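You operate a simulated robot arm through the tools that you are given. There is no shell and no other tool.

You are at the controls of a simulated robot arm. One attempt, no reset.

JOB
Press the bearing into its roller in two strokes.
Fine: 4 mm first, then the card's travel; slide it under the ram, set the stop knob for each stroke, centre the table again.

It is judged by the outcome, as a careful person would: the job done as asked, and still so three seconds after it is handed in. It fails if anything else is knocked over, pushed out of place, dropped, spilled or broken.

ROBOT AND FRAMES
A 7-joint arm with a two-finger parallel gripper, fixed in place. Base frame: the origin is at the foot of the arm, x ahead of it, y to its left, z up; the work surface is at about z = 0. Lengths are in cm, angles in degrees, forces in N, time in s.
With the tool pointing down near the work surface it reaches from about 22 to 58 cm from the base axis. Its first joint turns from -66.0 to 66.0 degrees. Payload 2.5 kg.
The TCP is the grasp point between the finger pads, 2.3 cm short of the fingertips. In the tool frame z runs along the fingers and y along their closing line. Largest opening 9.4 cm; finger width 3.8, thickness 1; the body of the gripper, 5.4 by 9.6 cm, starts 3.9 cm behind the TCP.
Orientation is that of the tool frame in the base frame, as a unit quaternion [w, x, y, z]. With the fingers straight down and closing along the base's y, the tool's x points along the base's -x, its y along +y and its z along -z.

CONTROLS
- The arm moves only by the tool servo_tool. Its argument "commands" is one flat list of numbers, 7 for each row, row after row: the shift along the tool's x, y, z in cm, then the turn, a rotation vector about the tool's x, y, z in degrees, then the finger opening in cm, from 0 to 9.4. In form: [dx, dy, dz, rx, ry, rz, claw, dx, dy, dz, rx, ry, rz, claw, ...]. A call has 1 to 20 rows; each row is the pose to reach, as a shift and turn from the pose commanded when the call began, along the tool's axes at that moment. Rows are played at 5 a second. More than 5 cm and 8.6 degrees between two rows, or a gripper value outside its range, and nothing of the call is played. Where a pose cannot be reached the arm comes as near as it can. A force on the tool above 50 N (or 10 N above the force at the start of the call, whichever is more), or a blocked arm, ends the call early, and 0.2 s more pass. The fingers move at their own pace (about 10.8 cm/s each) and stop on an object; they squeeze with about 39 N. The grip force told is the motor's: it shows also when the fingers shut on nothing. Time passes only in rows, and 0.2 s behind the last, so rows that repeat a pose let the fingers close. The reply holds the time, the measured pose of the TCP, the force on the tool along the base axes, the opening and the grip force, in the units named above and with some noise, with the torque about the TCP (base axes, N m) and any sound that the robot's microphone picked up.
- Cameras (640 x 400 px; columns grow to the right, rows downward): "scene" is fixed at [11.97, -40.39, 55.35]; the picture's right is [0.83, -0.56, 0.00], its down [-0.26, -0.38, -0.89] and it looks along [0.50, 0.73, -0.46] (base axes); focal length 214 px, centre (320, 200). "wrist" rides on the gripper at [8.6, 1.6, -7.5] in the tool frame; the picture's right is [-0.18, 0.98, 0.00], its down [-0.58, -0.11, -0.81] and it looks along [-0.79, -0.15, 0.59] (tool axes); focal length 243 px, centre (320, 200). There is no depth. A picture from a camera that has moved, and an enlarged one, comes with that camera's place and axes in the base frame and with its lens.
- snapshot(camera): a new picture of that camera. No time passes.
- inspect(camera, box): a new picture of the part [left, top, right, bottom] of that camera's present view, enlarged. No time passes.
- finish_job(): hands the job in; it is judged then, once.

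Places have to be worked out from the pictures, the camera data and where the tool is seen. Open the gripper and draw the arm clear of the work before you hand the job in, unless the task says otherwise.

The tools are called after ">>>" by a JSON object that holds its "method" and its "body". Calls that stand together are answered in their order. servo_tool: Moves the arm, as the interface text tells. Its arguments: {"type":"object","properties":{"commands":{"type":"array"}},"required":["commands"]} The other tools are called the same way: snapshot (camera) takes a picture; inspect (camera, box) takes an enlarged picture of a part of a camera's view; finish_job () hands the job in.

At the start:

```text
clock: 0.0
tcp_pos: [27.87, 0.33, 56.05]
ee_rot: [0.0, 0.0, 1.0, -0.001]
force: [0.0, 0.2, 0.4]
ft_torque: [-0.03, 0.03, -0.01]
width: 9.39
gripper_force: 0.0
```

scene: 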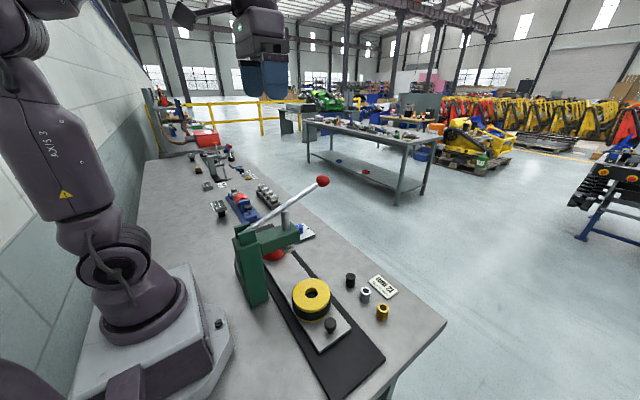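
wrist: 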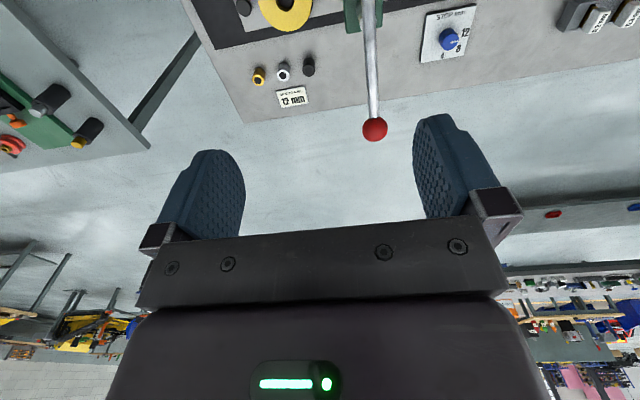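

I start by looking closely at the press, the card, the dial and the table.

>>> {"method": "inspect", "body": {"camera": "scene", "box": [220, 160, 460, 400]}}

>>> {"method": "inspect", "body": {"camera": "scene", "box": [340, 250, 420, 330]}}

>>> {"method": "inspect", "body": {"camera": "wrist", "box": [200, 0, 520, 150]}}

>>> {"method": "inspect", "body": {"camera": "scene", "box": [190, 130, 330, 250]}}

```text
1.67 times, centred on (340, 280) of scene
camera zoom: at [11.97, -40.39, 55.35], right [0.83, -0.56, 0.0], down [-0.26, -0.38, -0.89], along [0.5, 0.73, -0.46], focal length 358 px, centre (287, 67)
```

zoom: 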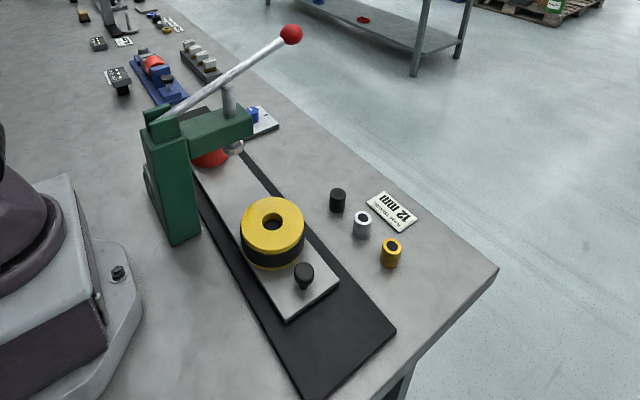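

```text
5.00 times, centred on (380, 290) of scene
camera zoom: at [11.97, -40.39, 55.35], right [0.83, -0.56, 0.0], down [-0.26, -0.38, -0.89], along [0.5, 0.73, -0.46], focal length 1072 px, centre (20, -250)
```

zoom: 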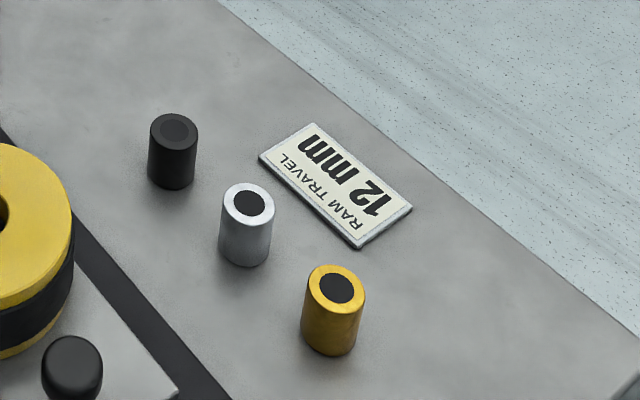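

```text
2.00 times, centred on (360, 75) of wrist
camera zoom: at [19.17, 1.97, 63.52], right [0.18, 0.98, 0.0], down [0.58, -0.11, 0.81], along [0.79, -0.15, -0.59], focal length 485 px, centre (240, 450)
```

zoom: 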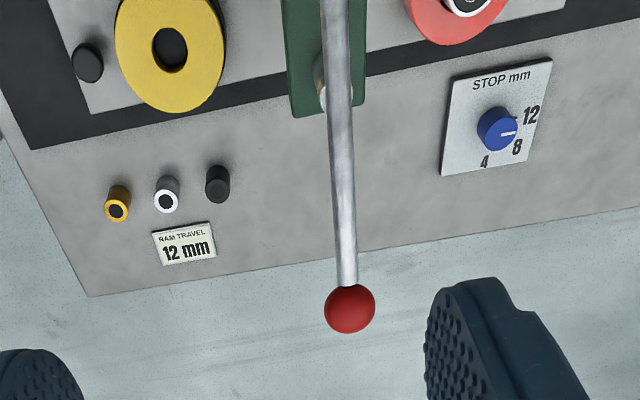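

```text
3.33 times, centred on (260, 190) of scene
camera zoom: at [11.97, -40.39, 55.35], right [0.83, -0.56, 0.0], down [-0.26, -0.38, -0.89], along [0.5, 0.73, -0.46], focal length 715 px, centre (520, 233)
```

zoom: 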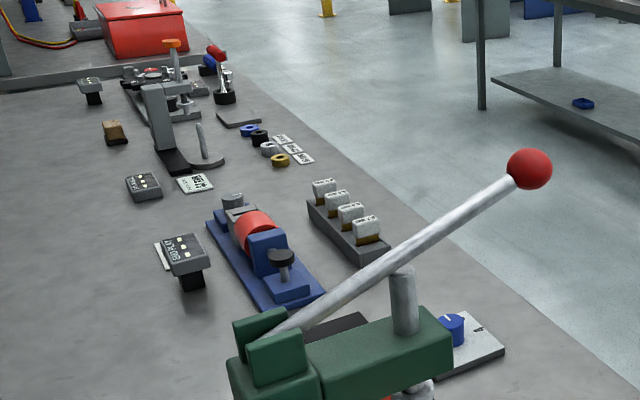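

The card reads 12 mm; the dial shows 4/8/12 and lies roughly at (46, 25). I'll bring the wrist camera over the roller and bushes for a closer look, staying high and clear of the handle (its ball is at about (43.6, 5, 33)).

>>> {"method": "servo_tool", "body": {"commands": [1, -2, 3, 0, 0, 0, 9.4, 2, -4, 6, 0, 0, 0, 9.4, 3, -7, 9, 0, 0, 0, 9.4, 3.5, -9, 12, 0, 0, 0, 9.4, 3.5, -9, 14, 0, 0, 0, 9.4, 3.5, -9, 14, 0, 0, 0, 9.4]}}

>>> {"method": "snapshot", "body": {"camera": "wrist"}}

>>> {"method": "snapshot", "body": {"camera": "scene"}}

```text
clock: 1.4
tcp_pos: [24.46, -9.03, 42.05]
ee_rot: [-0.001, 0.0, 1.0, 0.001]
force: [0.9, -0.6, 0.4]
ft_torque: [0.01, 0.01, -0.03]
width: 9.38
gripper_force: 0.0
```

```text
taken
camera wrist: at [15.82, -7.44, 49.49], right [0.18, 0.98, 0.0], down [0.58, -0.11, 0.81], along [0.79, -0.15, -0.59], focal length 243 px, centre (320, 200)
```

wrist: 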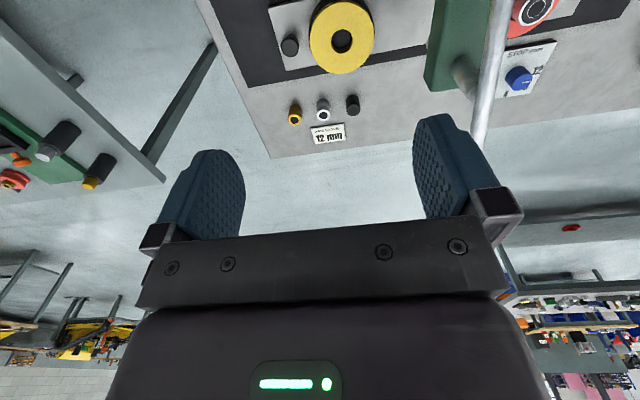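

```text
taken
```

scene: 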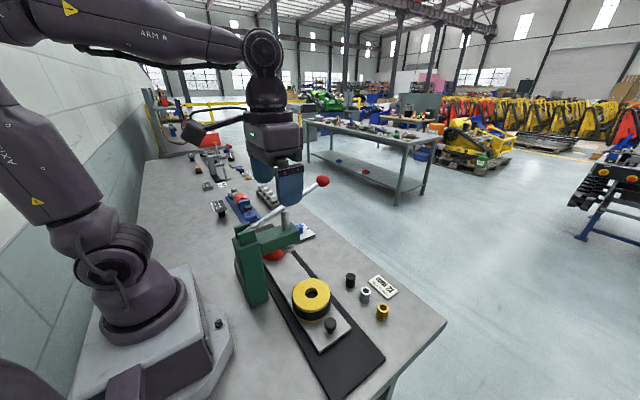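

The roller, bushes and dial are visible; I'll enlarge each.

>>> {"method": "inspect", "body": {"camera": "wrist", "box": [260, 0, 400, 90]}}

>>> {"method": "inspect", "body": {"camera": "wrist", "box": [270, 80, 380, 150]}}

>>> {"method": "inspect", "body": {"camera": "wrist", "box": [420, 0, 600, 110]}}

>>> {"method": "inspect", "body": {"camera": "scene", "box": [285, 270, 355, 350]}}

>>> {"method": "inspect", "body": {"camera": "scene", "box": [225, 200, 325, 300]}}

```text
4.44 times, centred on (330, 45) of wrist
camera zoom: at [15.82, -7.44, 49.49], right [0.18, 0.98, 0.0], down [0.58, -0.11, 0.81], along [0.79, -0.15, -0.59], focal length 1078 px, centre (276, 889)
```

zoom: 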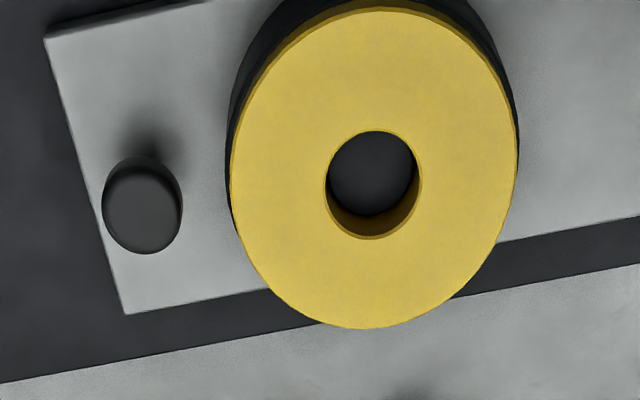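

```text
5.71 times, centred on (325, 115) of wrist
camera zoom: at [15.82, -7.44, 49.49], right [0.18, 0.98, 0.0], down [0.58, -0.11, 0.81], along [0.79, -0.15, -0.59], focal length 1386 px, centre (291, 686)
```

zoom: 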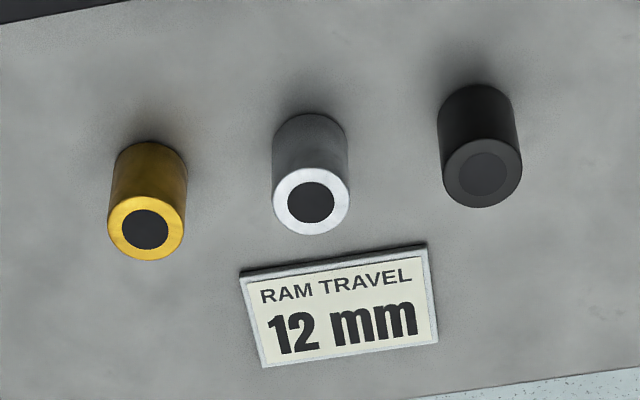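

```text
3.56 times, centred on (510, 55) of wrist
camera zoom: at [15.82, -7.44, 49.49], right [0.18, 0.98, 0.0], down [0.58, -0.11, 0.81], along [0.79, -0.15, -0.59], focal length 863 px, centre (-356, 716)
```

zoom: 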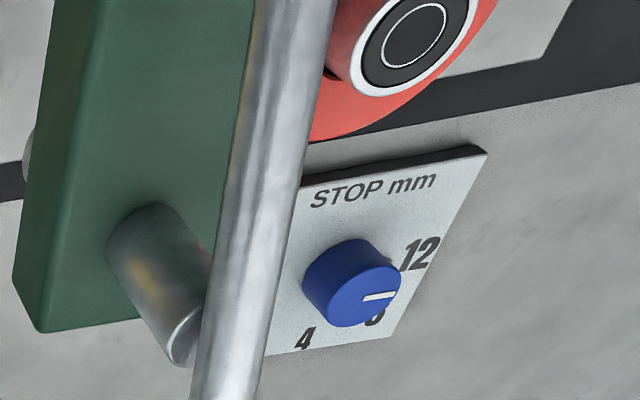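

```text
5.00 times, centred on (320, 310) of scene
camera zoom: at [11.97, -40.39, 55.35], right [0.83, -0.56, 0.0], down [-0.26, -0.38, -0.89], along [0.5, 0.73, -0.46], focal length 1072 px, centre (320, -350)
```

zoom: 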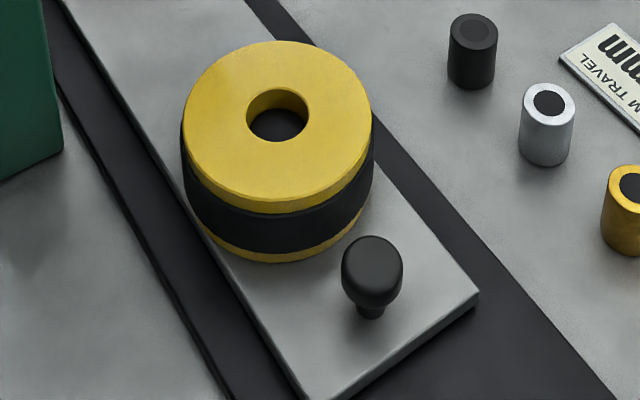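

```text
4.00 times, centred on (275, 250) of scene
camera zoom: at [11.97, -40.39, 55.35], right [0.83, -0.56, 0.0], down [-0.26, -0.38, -0.89], along [0.5, 0.73, -0.46], focal length 858 px, centre (500, 0)
```

zoom: 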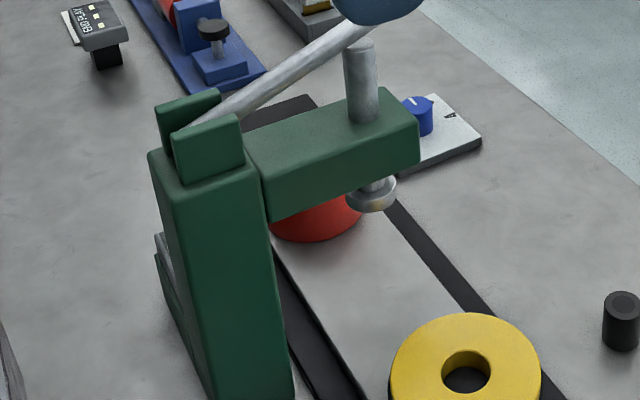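

The red roller beyond the press seems to have a bearing already started in it, while the yellow roller is empty. I'll shift over to +y, staying high, to look at the red roller and the dial from nearer.

>>> {"method": "servo_tool", "body": {"commands": [0, 4, 0, 0, 0, 0, 9.4, 0, 8, 0, 0, 0, 0, 9.4, 0, 12, 0, 0, 0, 0, 9.4, 0, 16, 0, 0, 0, 0, 9.4, 0, 20, 0, 0, 0, 0, 9.4, 0, 24, 0, 0, 0, 0, 9.4, 0, 28, 0, 0, 0, 0, 9.4, 0, 29, 0, 0, 0, 0, 9.4, 0, 29, 0, 0, 0, 0, 9.4]}}

>>> {"method": "snapshot", "body": {"camera": "wrist"}}

>>> {"method": "inspect", "body": {"camera": "wrist", "box": [260, 0, 420, 100]}}

```text
clock: 3.4
tcp_pos: [24.4, 20.33, 41.98]
ee_rot: [-0.001, -0.001, 1.0, 0.0]
force: [0.2, -0.5, 0.3]
ft_torque: [0.01, 0.05, 0.01]
width: 9.4
gripper_force: 0.0
```

```text
taken
camera wrist: at [15.86, 21.93, 49.48], right [0.18, 0.98, 0.0], down [0.58, -0.11, 0.81], along [0.79, -0.15, -0.59], focal length 243 px, centre (320, 200)
```

wrist: 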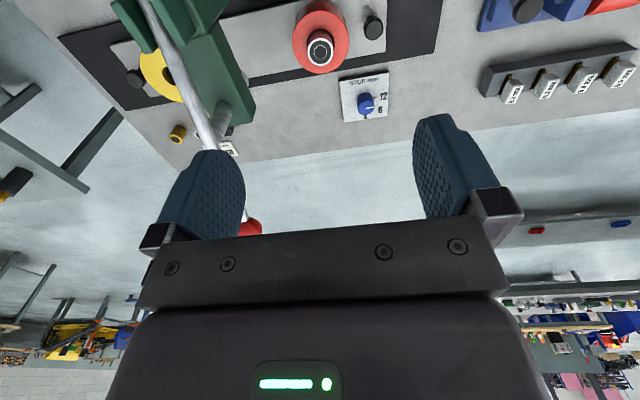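

```text
4.00 times, centred on (340, 50) of wrist
camera zoom: at [15.86, 21.93, 49.48], right [0.18, 0.98, 0.0], down [0.58, -0.11, 0.81], along [0.79, -0.15, -0.59], focal length 970 px, centre (240, 800)
```

zoom: 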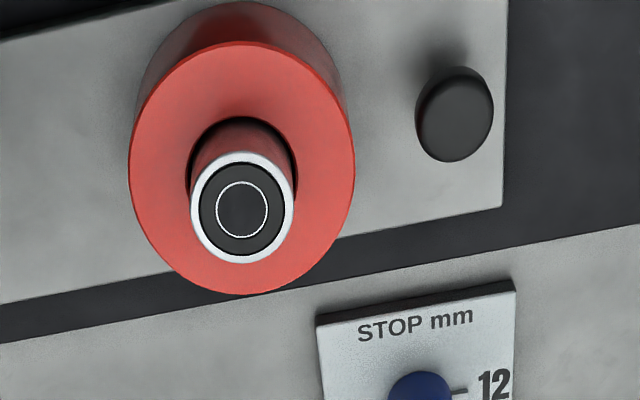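

The table carries two rollers and a knob at each end. The red one has a bearing standing proud in its mouth. Now I'll look at the dial in detail.

>>> {"method": "inspect", "body": {"camera": "wrist", "box": [325, 60, 405, 130]}}

>>> {"method": "inspect", "body": {"camera": "wrist", "box": [50, 0, 290, 170]}}

>>> {"method": "inspect", "body": {"camera": "scene", "box": [220, 170, 340, 270]}}

```text
5.71 times, centred on (365, 95) of wrist
camera zoom: at [15.86, 21.93, 49.48], right [0.18, 0.98, 0.0], down [0.58, -0.11, 0.81], along [0.79, -0.15, -0.59], focal length 1386 px, centre (63, 800)
```

zoom: 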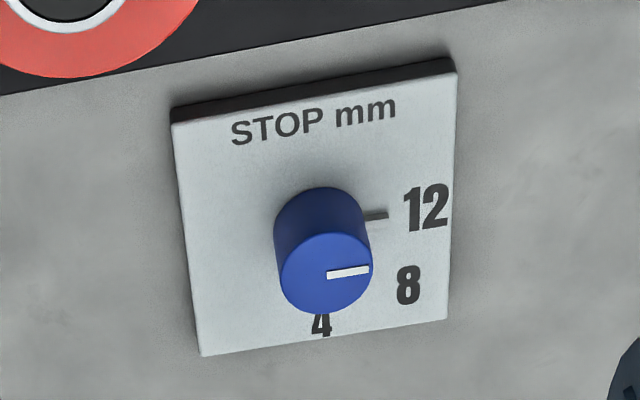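

```text
2.35 times, centred on (170, 85) of wrist
camera zoom: at [15.86, 21.93, 49.48], right [0.18, 0.98, 0.0], down [0.58, -0.11, 0.81], along [0.79, -0.15, -0.59], focal length 571 px, centre (673, 471)
```

zoom: 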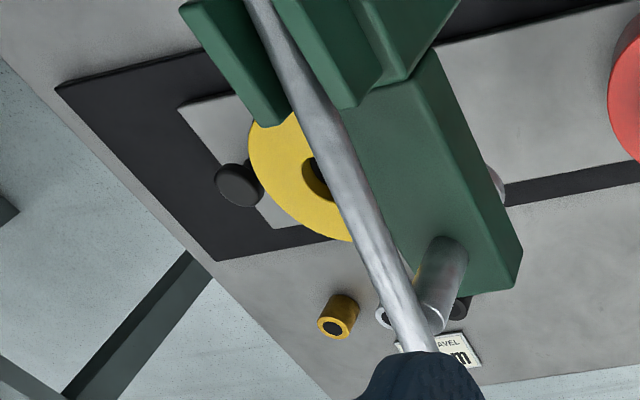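

```text
4.00 times, centred on (280, 220) of scene
camera zoom: at [11.97, -40.39, 55.35], right [0.83, -0.56, 0.0], down [-0.26, -0.38, -0.89], along [0.5, 0.73, -0.46], focal length 858 px, centre (480, 120)
```

zoom: 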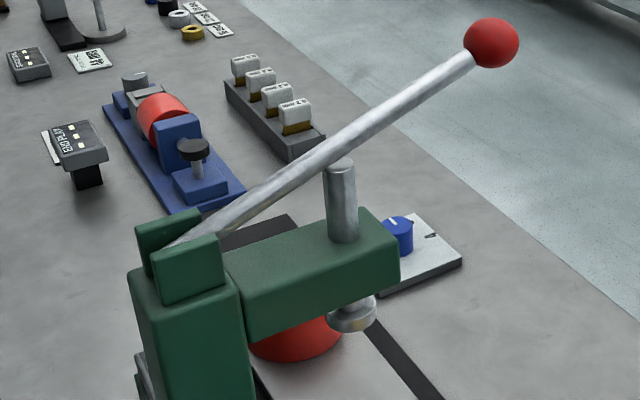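

Measurements so far put the ram at about (32, 6), the table centred on y ≈ 6, the red roller at y ≈ 19 and the dial knob at (46.2, 25.8) with its pointer at 12. I'll move above the dial to look straight at it before gripping.

>>> {"method": "servo_tool", "body": {"commands": [-3, 0.8, 3.5, 0, 0, 0, 9.4, -6, 1.6, 7, 0, 0, 0, 9.4, -9, 2.4, 10.5, 0, 0, 0, 9.4, -12, 3.2, 14, 0, 0, 0, 9.4, -15, 4, 17.5, 0, 0, 0, 9.4, -18, 4.8, 21, 0, 0, 0, 9.4, -20, 5.2, 24, 0, 0, 0, 9.4, -21.8, 5.5, 27, 0, 0, 0, 9.4, -21.8, 5.5, 27, 0, 0, 0, 9.4]}}

>>> {"method": "snapshot", "body": {"camera": "wrist"}}

>>> {"method": "snapshot", "body": {"camera": "scene"}}

```text
clock: 5.4
tcp_pos: [46.64, 25.78, 15.14]
ee_rot: [0.0, 0.0, 1.0, 0.0]
force: [0.0, 0.6, 0.0]
ft_torque: [-0.03, -0.02, 0.01]
width: 9.41
gripper_force: 0.0
```

```text
taken
camera wrist: at [37.89, 27.35, 22.49], right [0.18, 0.98, 0.0], down [0.58, -0.11, 0.81], along [0.79, -0.15, -0.59], focal length 243 px, centre (320, 200)
```

wrist: 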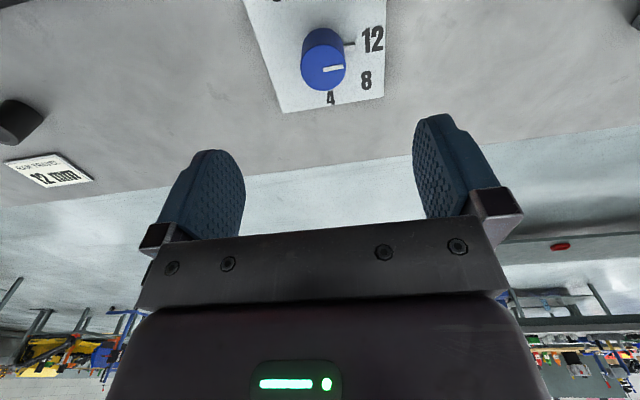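

```text
taken
```

scene: 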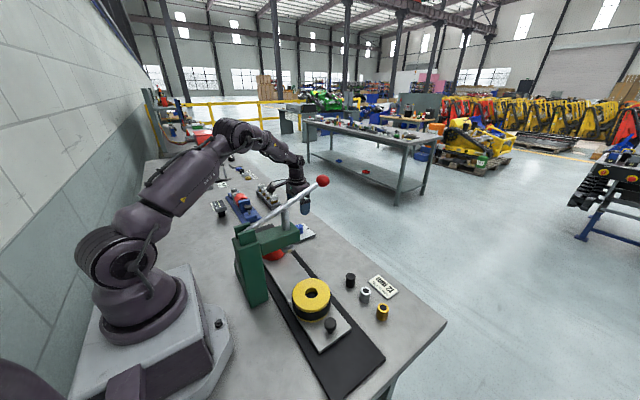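

The knob is nearly under the tool. I'll enlarge both views to fix its centre and height.

>>> {"method": "inspect", "body": {"camera": "wrist", "box": [270, 0, 400, 110]}}

>>> {"method": "inspect", "body": {"camera": "scene", "box": [285, 205, 335, 255]}}

```text
3.64 times, centred on (335, 55) of wrist
camera zoom: at [37.89, 27.35, 22.49], right [0.18, 0.98, 0.0], down [0.58, -0.11, 0.81], along [0.79, -0.15, -0.59], focal length 882 px, centre (266, 727)
```

zoom: 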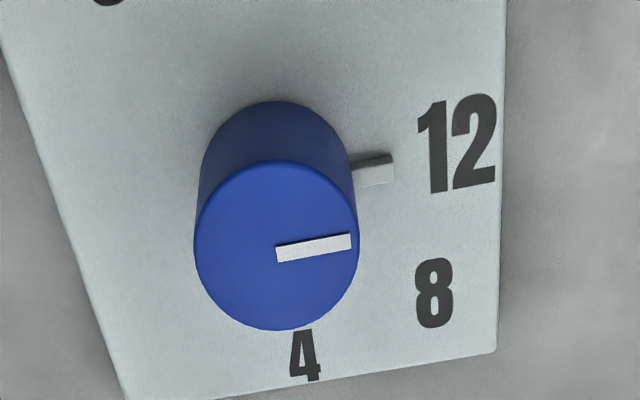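

```text
8.00 times, centred on (310, 230) of scene
camera zoom: at [11.97, -40.39, 55.35], right [0.83, -0.56, 0.0], down [-0.26, -0.38, -0.89], along [0.5, 0.73, -0.46], focal length 1716 px, centre (400, -40)
```

zoom: 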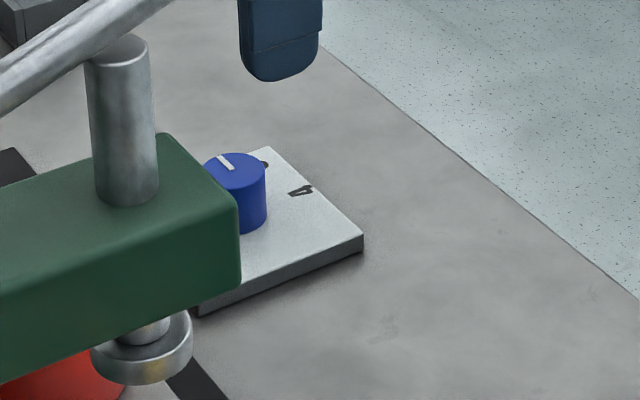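

The knob is about 3.4 cm across with its top at z ≈ 4.0, centred at (46.4, 25.95), and the pointer is on the 12 tick with 4 a quarter turn clockwise. I'll pre-turn the wrist −45° and come down around the knob.

>>> {"method": "servo_tool", "body": {"commands": [0.1, 0.2, 0, 0, 0, -8, 9.4, 0.1, 0.2, 0, 0, 0, -16, 9.4, 0.1, 0.2, 0, 0, 0, -24, 9.4, 0.1, 0.2, 0, 0, 0, -32, 9.4, 0.1, 0.2, 0, 0, 0, -40, 9.4, 0.1, 0.2, 2, 0, 0, -46, 9.4, 0.1, 0.2, 4, 0, 0, -46, 9.4, 0.1, 0.2, 6, 0, 0, -46, 9.4, 0.1, 0.2, 6, 0, 0, -46, 9.4]}}

>>> {"method": "snapshot", "body": {"camera": "wrist"}}

>>> {"method": "inspect", "body": {"camera": "scene", "box": [270, 170, 350, 250]}}

```text
clock: 7.4
tcp_pos: [46.03, 26.18, 9.13]
ee_rot: [0.0, -0.391, 0.921, -0.001]
force: [-0.5, 0.0, 0.7]
ft_torque: [0.01, 0.02, 0.06]
width: 9.4
gripper_force: 0.1
```

```text
taken
camera wrist: at [38.99, 20.98, 16.41], right [-0.58, 0.82, 0.0], down [0.48, 0.34, 0.81], along [0.66, 0.47, -0.59], focal length 243 px, centre (320, 200)
```

wrist: 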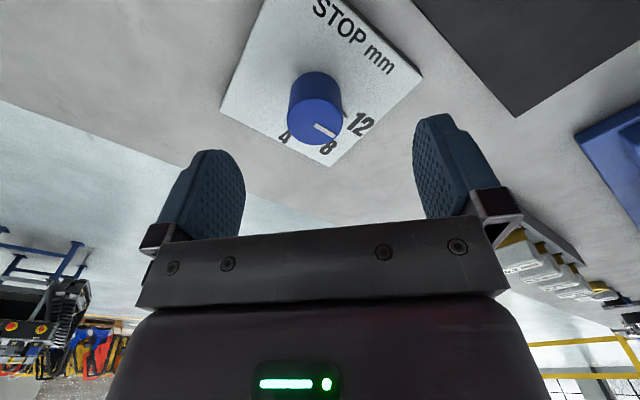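

```text
5.00 times, centred on (310, 210) of scene
camera zoom: at [11.97, -40.39, 55.35], right [0.83, -0.56, 0.0], down [-0.26, -0.38, -0.89], along [0.5, 0.73, -0.46], focal length 1072 px, centre (370, 150)
```

zoom: 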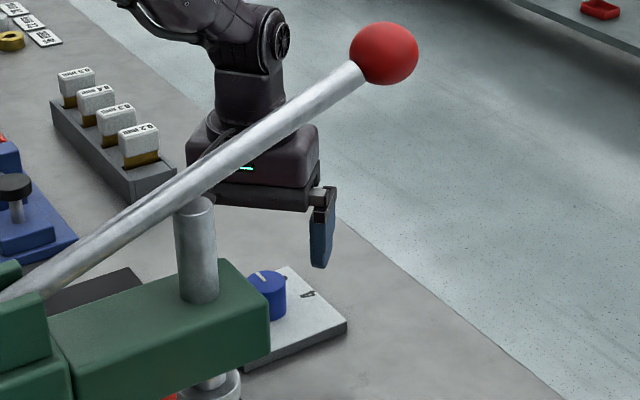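

The knob is centred between the fingers within about 3 mm. I trim by −0.3 cm along the closing line, go down to z ≈ 4.3, and close.

>>> {"method": "servo_tool", "body": {"commands": [-0.1, -0.3, 2, 0, 0, 0, 9.4, -0.1, -0.3, 4, 0, 0, 0, 9.4, -0.1, -0.3, 4.7, 0, 0, 0, 9.4, -0.1, -0.3, 4.7, 0, 0, 0, 6, -0.1, -0.3, 4.7, 0, 0, 0, 4.5, -0.1, -0.3, 4.7, 0, 0, 0, 3.2, -0.1, -0.3, 4.7, 0, 0, 0, 3.0, -0.1, -0.3, 4.7, 0, 0, 0, 2.5]}}

>>> {"method": "snapshot", "body": {"camera": "wrist"}}

```text
clock: 9.2
tcp_pos: [46.37, 25.85, 4.32]
ee_rot: [-0.001, -0.39, 0.921, 0.0]
force: [10.6, -4.3, -7.1]
ft_torque: [0.38, 0.32, -0.02]
width: 3.38
gripper_force: 44.7
```

```text
taken
camera wrist: at [39.25, 20.78, 11.77], right [-0.58, 0.82, 0.0], down [0.48, 0.34, 0.81], along [0.66, 0.47, -0.59], focal length 243 px, centre (320, 200)
```

wrist: 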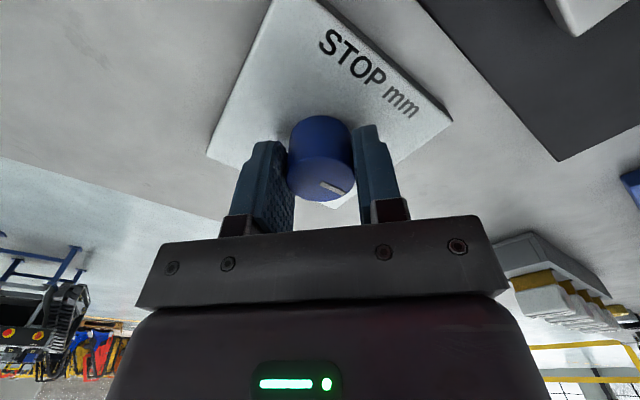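

Gripped at 3.4 cm with only a small side load. I'll turn +90° about the tool axis (clockwise from above), taking the pointer from 12 to 4.

>>> {"method": "servo_tool", "body": {"commands": [0, -0.1, 0, 0, 0, 7.5, 2.5, 0, -0.1, 0, 0, 0, 15, 2.5, 0, -0.1, 0, 0, 0, 22.5, 2.5, 0, -0.1, 0, 0, 0, 30, 2.5, 0, -0.1, 0, 0, 0, 37.5, 2.5, 0, -0.1, 0, 0, 0, 45, 2.5, 0, -0.1, 0, 0, 0, 45, 2.5]}}

>>> {"method": "snapshot", "body": {"camera": "wrist"}}

>>> {"method": "inspect", "body": {"camera": "scene", "box": [285, 205, 335, 255]}}

```text
clock: 10.8
tcp_pos: [46.3, 25.91, 4.34]
ee_rot: [0.001, -0.008, 1.0, 0.001]
force: [16.7, 14.9, -21.8]
ft_torque: [-0.65, -0.8, -0.01]
width: 3.37
gripper_force: 45.4
```

```text
taken
camera wrist: at [37.7, 27.41, 11.77], right [0.17, 0.99, 0.0], down [0.58, -0.1, 0.81], along [0.8, -0.13, -0.59], focal length 243 px, centre (320, 200)
```

wrist: 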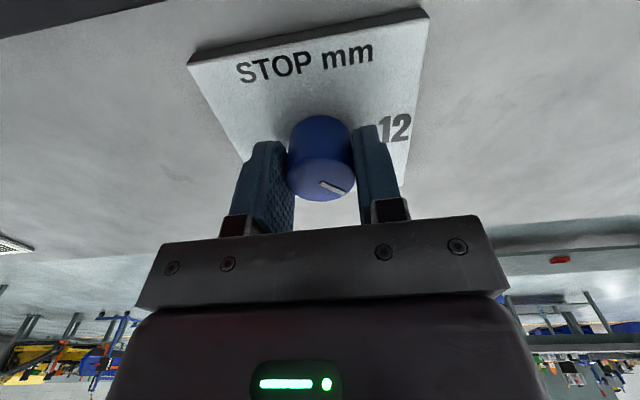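

```text
8.00 times, centred on (310, 230) of scene
camera zoom: at [11.98, -40.38, 55.35], right [0.83, -0.56, 0.0], down [-0.26, -0.38, -0.89], along [0.5, 0.73, -0.46], focal length 1716 px, centre (400, -40)
```

zoom: 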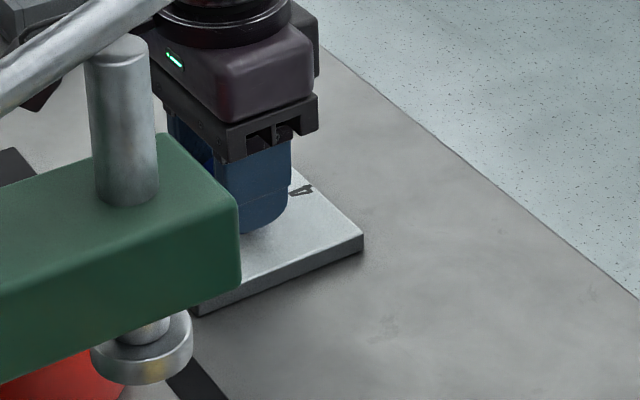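

The knob follows the gripper (now about halfway, at 8). Side load has grown to around 20 N, so I ease the pose slightly and turn the remaining 45°.

>>> {"method": "servo_tool", "body": {"commands": [-0.1, 0.1, 0.1, 0, 0, 7.5, 2.5, -0.1, 0.1, 0.1, 0, 0, 15, 2.5, -0.1, 0.1, 0.1, 0, 0, 22.5, 2.5, -0.1, 0.1, 0.1, 0, 0, 30, 2.5, -0.1, 0.1, 0.1, 0, 0, 37.5, 2.5, -0.1, 0.1, 0.1, 0, 0, 44, 2.5, -0.1, 0.1, 0.1, 0, 0, 44, 2.5]}}

>>> {"method": "snapshot", "body": {"camera": "wrist"}}

```text
clock: 12.4
tcp_pos: [46.5, 26.05, 4.34]
ee_rot: [0.0, 0.367, 0.93, 0.0]
force: [-13.2, 4.8, 17.6]
ft_torque: [0.36, 1.09, -0.04]
width: 3.34
gripper_force: 45.1
```

```text
taken
camera wrist: at [41.23, 33.14, 11.8], right [0.81, 0.59, 0.0], down [0.35, -0.48, 0.81], along [0.48, -0.65, -0.59], focal length 243 px, centre (320, 200)
```

wrist: 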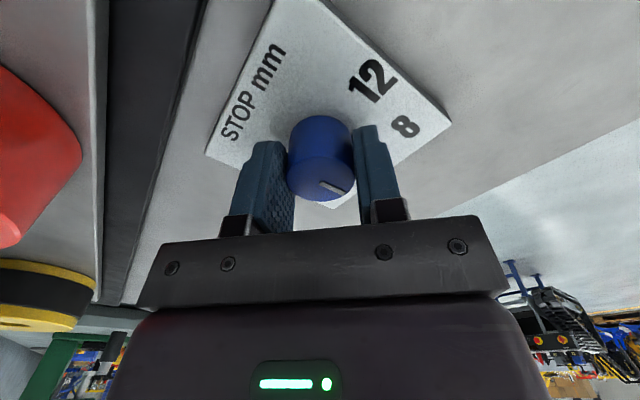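

About 89° of turn has been made. I'll open, rise, and check the pointer against the 4 tick.

>>> {"method": "servo_tool", "body": {"commands": [0, 0, 0, 0, 0, 0, 6, 0, 0, 0, 0, 0, 0, 8, 0, 0, -3, 0, 0, 0, 9, 0, 0, -6, 0, 0, 0, 9.4, 0, 0, -9, 0, 0, -8, 9.4, 0, 0, -11, 0, 0, -16, 9.4, 0, 0, -11, 0, 0, -24, 9.4, 0, 0, -11, 0, 0, -32, 9.4, 0, 0, -11, 0, 0, -40, 9.4, 0, 0, -11, 0, 0, -43.5, 9.4, 0, 0, -11, 0, 0, -43.5, 9.4]}}

>>> {"method": "inspect", "body": {"camera": "wrist", "box": [260, 0, 400, 110]}}

>>> {"method": "inspect", "body": {"camera": "scene", "box": [285, 205, 335, 255]}}

```text
clock: 14.8
tcp_pos: [46.37, 25.99, 15.44]
ee_rot: [0.0, -0.005, 1.0, 0.0]
force: [0.4, 0.6, -0.4]
ft_torque: [0.01, 0.01, 0.01]
width: 9.38
gripper_force: 0.0
```

```text
3.64 times, centred on (330, 55) of wrist
camera zoom: at [37.85, 27.48, 22.71], right [0.17, 0.98, 0.0], down [0.58, -0.1, 0.81], along [0.79, -0.14, -0.59], focal length 882 px, centre (284, 727)
```

zoom: 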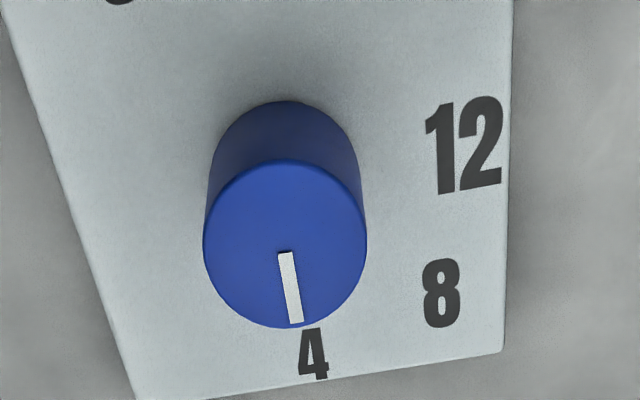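

```text
8.00 times, centred on (310, 230) of scene
camera zoom: at [11.97, -40.39, 55.35], right [0.83, -0.56, 0.0], down [-0.26, -0.38, -0.89], along [0.5, 0.73, -0.46], focal length 1716 px, centre (400, -40)
```

zoom: 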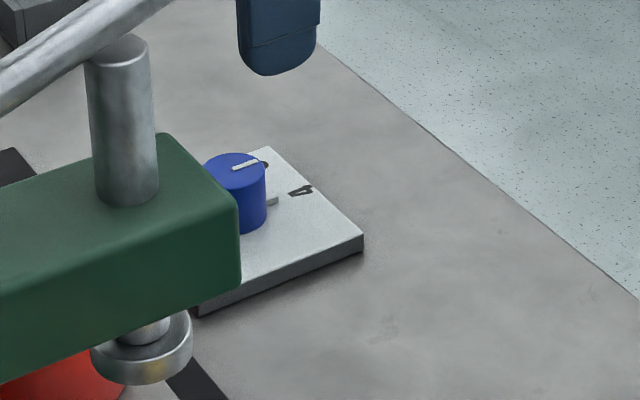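

The pointer now sits on 4 (within about 1–2°; the grey tab shows the same). Next I'll go up and over the press handle to the −y table knob at about (31.9, −15.5).

>>> {"method": "servo_tool", "body": {"commands": [0, 0, -5, 0, 0, 0, 9.4, 0, 0, -10, 0, 0, 0, 9.4, 0, 0, -15, 0, 0, 0, 9.4, 0, 0, -20, 0, 0, 0, 9.4, 0, 0, -25, 0, 0, 0, 9.4, 1.5, -4.2, -26, 0, 0, 0, 9.4, 3, -8.4, -26, 0, 0, 0, 9.4, 4.5, -12.6, -26, 0, 0, 0, 9.4, 6, -16.8, -26, 0, 0, 0, 9.4, 7.5, -21, -26, 0, 0, 0, 9.4, 9, -25.2, -26, 0, 0, 0, 9.4, 10.5, -29.4, -26, 0, 0, 0, 9.4, 12, -33.6, -26, 0, 0, 0, 9.4, 13.5, -37.8, -26, 0, 0, 0, 9.4, 14.5, -41.5, -25, 0, 0, 0, 9.4, 14.5, -41.5, -20, 0, 0, 0, 9.4, 14.5, -41.5, -15, 0, 0, 0, 9.4, 14.5, -41.5, -10, 0, 0, 0, 9.4, 14.5, -41.5, -5, 0, 0, 0, 9.4, 14.5, -41.5, -3, 0, 0, 0, 9.4]}}

>>> {"method": "snapshot", "body": {"camera": "wrist"}}

>>> {"method": "snapshot", "body": {"camera": "scene"}}

```text
clock: 19.0
tcp_pos: [32.5, -15.46, 18.29]
ee_rot: [0.001, -0.004, 1.0, 0.0]
force: [0.3, -0.2, 0.4]
ft_torque: [0.05, -0.01, 0.0]
width: 9.4
gripper_force: 0.0
```

```text
taken
camera wrist: at [23.83, -13.92, 25.72], right [0.18, 0.98, 0.0], down [0.58, -0.1, 0.81], along [0.79, -0.14, -0.59], focal length 243 px, centre (320, 200)
```

wrist: 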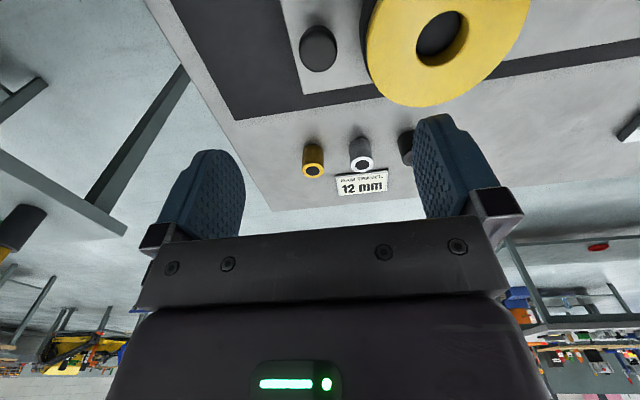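

```text
taken
```

scene: 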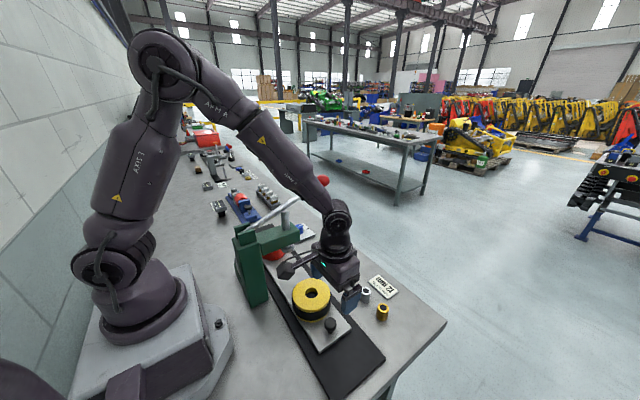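

The −y table knob is at about (31.6, −15.5), top z ≈ 5.7. I'll turn the wrist −90° so the fingers close along x (camera away from the roller) and check alignment.

>>> {"method": "servo_tool", "body": {"commands": [0.3, 0, 0, 0, 0, -8, 9.4, 0.6, 0, 0, 0, 0, -16, 9.4, 0.75, 0, 0, 0, 0, -24, 9.4, 0.75, 0, 0, 0, 0, -32, 9.4, 0.75, 0, 0, 0, 0, -40, 9.4, 0.75, 0, 0, 0, 0, -48, 9.4, 0.75, 0, 0, 0, 0, -56, 9.4, 0.75, 0, 0, 0, 0, -64, 9.4, 0.75, 0, 0, 0, 0, -72, 9.4, 0.75, 0, 0, 0, 0, -80, 9.4, 0.75, 0, 2, 0, 0, -88, 8, 0.75, 0, 4, 0, 0, -90, 7, 0.75, 0, 5, 0, 0, -90, 7, 0.75, 0, 5, 0, 0, -90, 7]}}

>>> {"method": "snapshot", "body": {"camera": "wrist"}}

>>> {"method": "inspect", "body": {"camera": "scene", "box": [270, 240, 400, 360]}}

```text
clock: 22.0
tcp_pos: [31.54, -15.66, 13.26]
ee_rot: [0.0, 0.71, -0.704, 0.001]
force: [-0.1, 0.9, -0.3]
ft_torque: [-0.01, 0.01, 0.02]
width: 7.0
gripper_force: 0.0
```

```text
taken
camera wrist: at [30.02, -24.27, 20.75], right [-0.98, 0.18, 0.0], down [0.1, 0.58, 0.81], along [0.14, 0.79, -0.59], focal length 243 px, centre (320, 200)
```

wrist: 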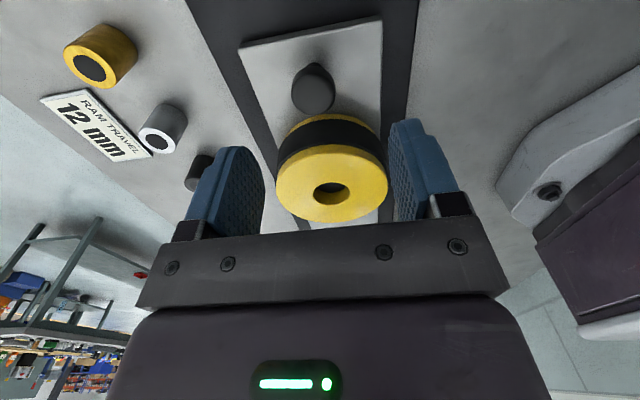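

```text
3.33 times, centred on (335, 300) of scene
camera zoom: at [11.97, -40.39, 55.35], right [0.83, -0.56, 0.0], down [-0.26, -0.38, -0.89], along [0.5, 0.73, -0.46], focal length 715 px, centre (270, -133)
```

zoom: 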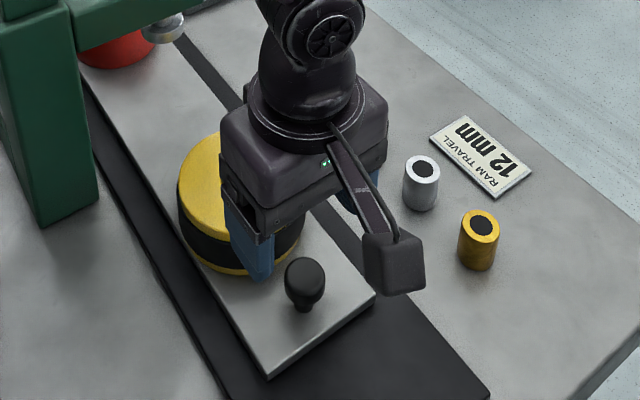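

Aligned in y; x off by about 0.4 cm. I'll go down to TCP z ≈ 5.3 (tips just above the table plate at ≈2.4) and close on the knob.

>>> {"method": "servo_tool", "body": {"commands": [0, -0.4, 3, 0, 0, 0, 7, 0, -0.4, 6, 0, 0, 0, 7, 0, -0.4, 7.9, 0, 0, 0, 7, 0, -0.4, 7.9, 0, 0, 0, 5, 0, -0.4, 7.9, 0, 0, 0, 3.5, 0, -0.4, 7.9, 0, 0, 0, 2.5, 0, -0.4, 7.9, 0, 0, 0, 1.8, 0, -0.4, 7.9, 0, 0, 0, 1.8]}}

>>> {"method": "snapshot", "body": {"camera": "wrist"}}

>>> {"method": "inspect", "body": {"camera": "scene", "box": [270, 240, 400, 360]}}

```text
clock: 23.8
tcp_pos: [32.02, -15.54, 5.43]
ee_rot: [0.001, 0.709, -0.705, -0.002]
force: [-13.2, -0.6, 1.5]
ft_torque: [-0.16, 0.07, 0.02]
width: 2.95
gripper_force: 45.0
```

```text
taken
camera wrist: at [30.51, -24.27, 12.73], right [-0.98, 0.18, 0.0], down [0.11, 0.58, 0.81], along [0.14, 0.79, -0.59], focal length 243 px, centre (320, 200)
```

wrist: 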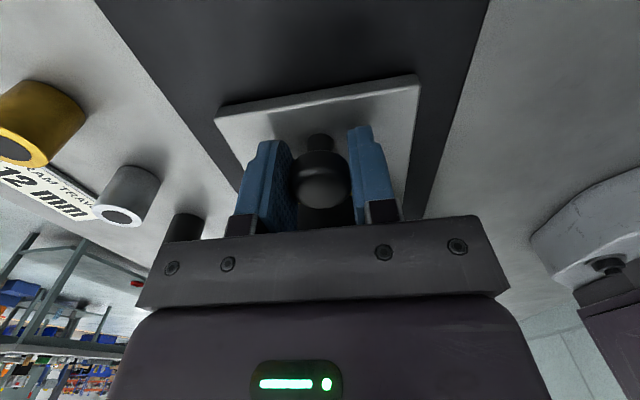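

```text
3.33 times, centred on (335, 300) of scene
camera zoom: at [11.97, -40.39, 55.35], right [0.83, -0.56, 0.0], down [-0.26, -0.38, -0.89], along [0.5, 0.73, -0.46], focal length 715 px, centre (270, -133)
```

zoom: 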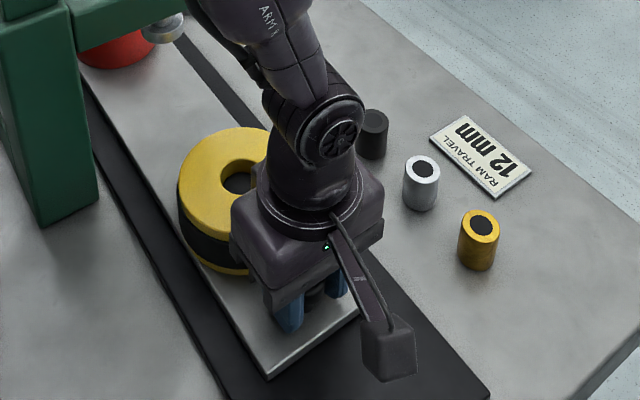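

Gripped the table knob at 2.95 cm. I'll pull gently 2 cm toward −y to feel the slide.

>>> {"method": "servo_tool", "body": {"commands": [0.5, 0.1, 0, 0, 0, 0, 1.8, 1.0, 0.1, 0, 0, 0, 0, 1.8, 1.5, 0.1, 0, 0, 0, 0, 1.8, 2, 0.1, 0, 0, 0, 0, 1.8]}}

>>> {"method": "inspect", "body": {"camera": "scene", "box": [240, 220, 400, 370]}}

```text
clock: 24.8
tcp_pos: [32.04, -17.62, 5.43]
ee_rot: [-0.001, 0.71, -0.704, 0.002]
force: [10.8, -1.5, -35.9]
ft_torque: [0.01, -0.01, 0.01]
width: 2.95
gripper_force: 45.1
```

```text
2.67 times, centred on (320, 295) of scene
camera zoom: at [11.98, -40.4, 55.34], right [0.83, -0.56, 0.0], down [-0.26, -0.38, -0.89], along [0.5, 0.73, -0.46], focal length 572 px, centre (320, -53)
```

zoom: 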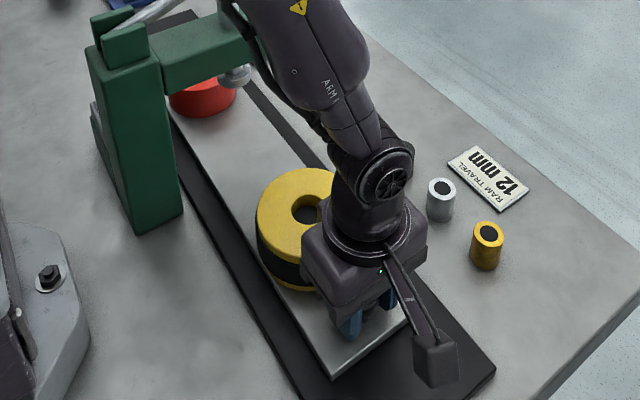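

The table follows smoothly. There's a −36 N vertical preload, so I ease down 0.15 cm as I pull on to about 8 cm.

>>> {"method": "servo_tool", "body": {"commands": [0.2, -0.05, 0.15, 0, 0, 0, 1.8, 1.0, -0.05, 0.15, 0, 0, 0, 1.8, 2.0, -0.05, 0.15, 0, 0, 0, 1.8, 3.0, -0.05, 0.15, 0, 0, 0, 1.8]}}

```text
clock: 25.8
tcp_pos: [32.02, -20.93, 5.46]
ee_rot: [0.0, 0.71, -0.704, 0.002]
force: [-7.1, -0.4, 38.9]
ft_torque: [-0.48, 0.1, -0.1]
width: 2.97
gripper_force: 44.8
```

>>> {"method": "servo_tool", "body": {"commands": [0.2, 0, -0.08, 0, 0, 0, 1.8, 1.0, 0, -0.08, 0, 0, 0, 1.8, 2.0, 0, -0.08, 0, 0, 0, 1.8, 3.0, 0, -0.08, 0, 0, 0, 1.8]}}

```text
clock: 26.8
tcp_pos: [31.94, -23.78, 5.39]
ee_rot: [0.002, 0.709, -0.705, 0.0]
force: [-5.3, -0.4, 26.2]
ft_torque: [-0.28, -0.1, 0.08]
width: 2.93
gripper_force: 45.0
```

The load is fine; I pull another 3 cm (11 in all), then measure where the red roller sits against the ram.

>>> {"method": "servo_tool", "body": {"commands": [0.2, 0, -0.05, 0, 0, 0, 1.8, 1.0, 0, -0.05, 0, 0, 0, 1.8, 2.0, 0, -0.05, 0, 0, 0, 1.8, 3.0, 0, -0.05, 0, 0, 0, 1.8]}}

>>> {"method": "snapshot", "body": {"camera": "scene"}}

>>> {"method": "inspect", "body": {"camera": "scene", "box": [230, 200, 320, 290]}}

>>> {"method": "snapshot", "body": {"camera": "wrist"}}

```text
clock: 27.8
tcp_pos: [31.95, -26.61, 5.39]
ee_rot: [-0.001, 0.71, -0.704, 0.001]
force: [9.6, 0.1, -0.5]
ft_torque: [-0.28, -0.31, -0.16]
width: 2.94
gripper_force: 45.0
```

```text
taken
```

scene: 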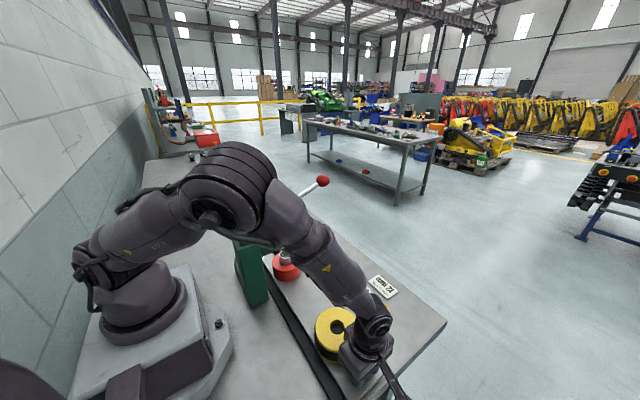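

```text
4.44 times, centred on (275, 245) of scene
camera zoom: at [11.97, -40.39, 55.35], right [0.83, -0.56, 0.0], down [-0.26, -0.38, -0.89], along [0.5, 0.73, -0.46], focal length 953 px, centre (520, 0)
```

zoom: 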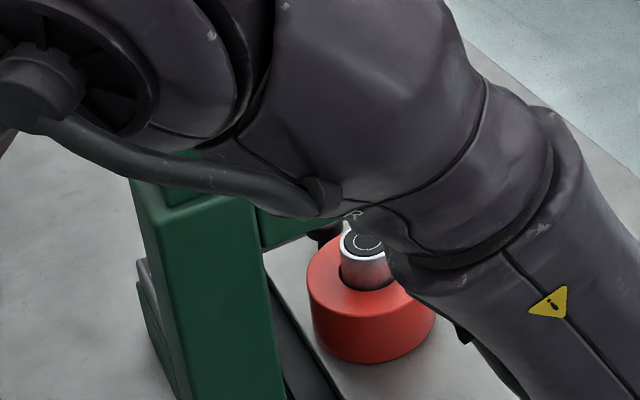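

```text
taken
camera wrist: at [30.45, -35.29, 12.76], right [-0.98, 0.17, 0.0], down [0.1, 0.58, 0.81], along [0.14, 0.79, -0.59], focal length 243 px, centre (320, 200)
```

wrist: 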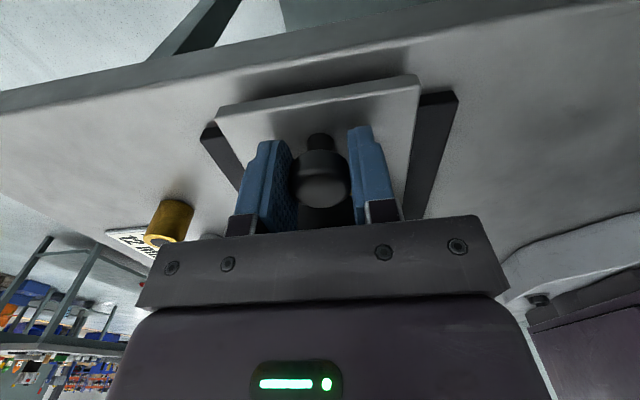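

The red roller is now about 1.95 cm short of the ram axis (bearing centre at y ≈ 7.8 versus ram ≈ 6.0). I'll pull 2.0 cm more for a total of 13.0.

>>> {"method": "servo_tool", "body": {"commands": [0.3, -0.03, 0, 0, 0, 0, 1.8, 0.8, -0.03, 0, 0, 0, 0, 1.8, 1.4, -0.03, 0, 0, 0, 0, 1.8, 2.0, -0.03, 0, 0, 0, 0, 1.8, 2.0, -0.03, 0, 0, 0, 0, 1.8]}}

>>> {"method": "inspect", "body": {"camera": "scene", "box": [230, 200, 320, 290]}}

```text
clock: 29.0
tcp_pos: [31.87, -28.63, 5.41]
ee_rot: [-0.002, 0.711, -0.703, 0.0]
force: [20.1, 0.3, -36.0]
ft_torque: [0.01, -0.01, -0.02]
width: 2.95
gripper_force: 44.9
```

```text
4.44 times, centred on (275, 245) of scene
camera zoom: at [11.98, -40.4, 55.33], right [0.83, -0.56, 0.0], down [-0.26, -0.38, -0.89], along [0.5, 0.73, -0.46], focal length 953 px, centre (520, 0)
```

zoom: 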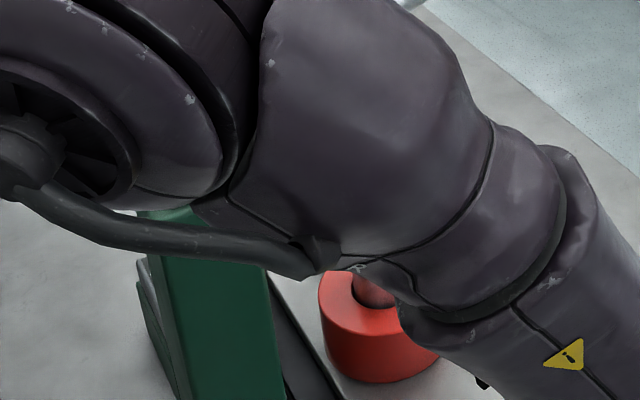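

Moved 13.0 cm. I'll release the knob, rise straight up and pull the arm out of the camera's line to check the alignment.

>>> {"method": "servo_tool", "body": {"commands": [0, 0, 0, 0, 0, 0, 3.5, 0, 0, 0, 0, 0, 0, 5, 0, 0, 0, 0, 0, 0, 7, 0, 0, -3, 0, 0, 0, 7, 0, 0, -7, 0, 0, 0, 7, 0, 0, -11, 0, 0, 0, 7, 0, 0, -15, 0, 0, 0, 7, 0, 0, -20, 0, 0, 8, 7, 0, 0, -25, 0, 0, 16, 7, 0, 0, -30, 0, 0, 24, 7, 0, 0, -35, 0, 0, 32, 7, 0, 0, -35, 0, 0, 40, 7, 0, 0, -35, 0, 0, 48, 7, 0, 0, -35, 0, 0, 56, 7, 0, 0, -35, 0, 0, 64, 7, 0, 0, -35, 0, 0, 72, 7, 0, 0, -35, 0, 0, 80, 7, 0, 0, -35, 0, 0, 88, 7, 0, 0, -35, 0, 0, 90, 7]}}

>>> {"method": "snapshot", "body": {"camera": "scene"}}

>>> {"method": "snapshot", "body": {"camera": "wrist"}}

>>> {"method": "inspect", "body": {"camera": "scene", "box": [230, 200, 330, 290]}}

```text
clock: 33.0
tcp_pos: [32.04, -28.58, 40.29]
ee_rot: [0.0, -0.003, 1.0, 0.0]
force: [0.1, -0.6, 1.4]
ft_torque: [-0.04, 0.04, -0.02]
width: 6.99
gripper_force: 0.1
```

```text
taken
```

scene: 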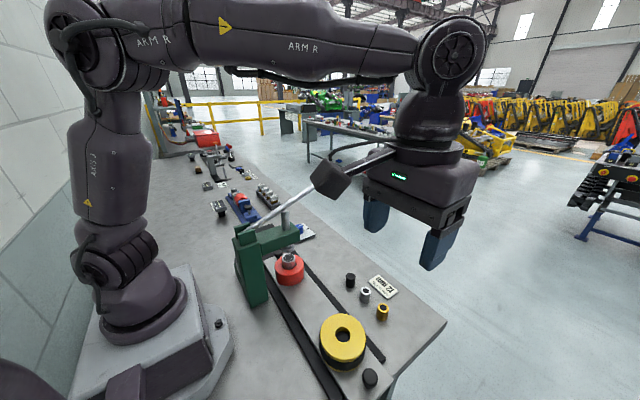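

```text
taken
camera wrist: at [23.39, -27.09, 47.82], right [0.18, 0.98, 0.0], down [0.58, -0.11, 0.81], along [0.79, -0.14, -0.59], focal length 243 px, centre (320, 200)
```

wrist: 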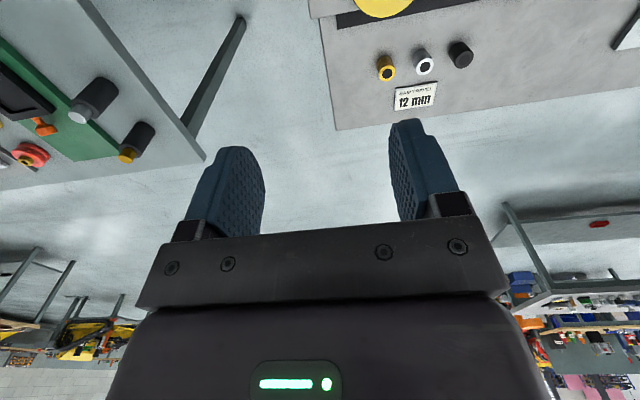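

```text
4.44 times, centred on (280, 245) of scene
camera zoom: at [11.97, -40.39, 55.35], right [0.83, -0.56, 0.0], down [-0.26, -0.38, -0.89], along [0.5, 0.73, -0.46], focal length 953 px, centre (498, 0)
```

zoom: 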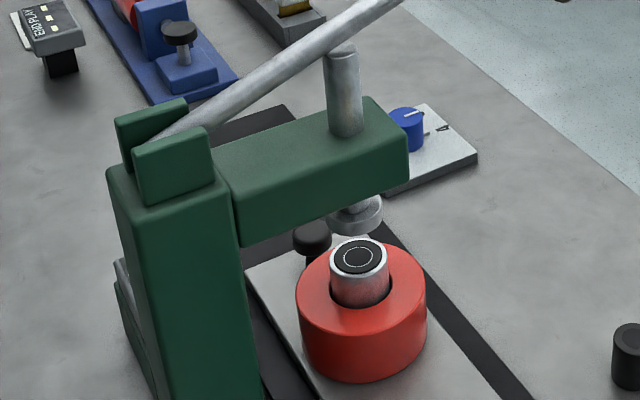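

Bearing appears right under the ram; I'll enlarge to measure precisely.

>>> {"method": "inspect", "body": {"camera": "scene", "box": [265, 205, 315, 275]}}

```text
5.71 times, centred on (290, 240) of scene
camera zoom: at [11.97, -40.39, 55.35], right [0.83, -0.56, 0.0], down [-0.26, -0.38, -0.89], along [0.5, 0.73, -0.46], focal length 1226 px, centre (491, -29)
```

zoom: 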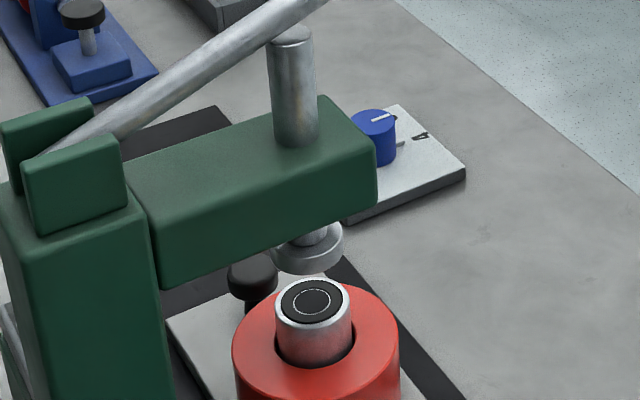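

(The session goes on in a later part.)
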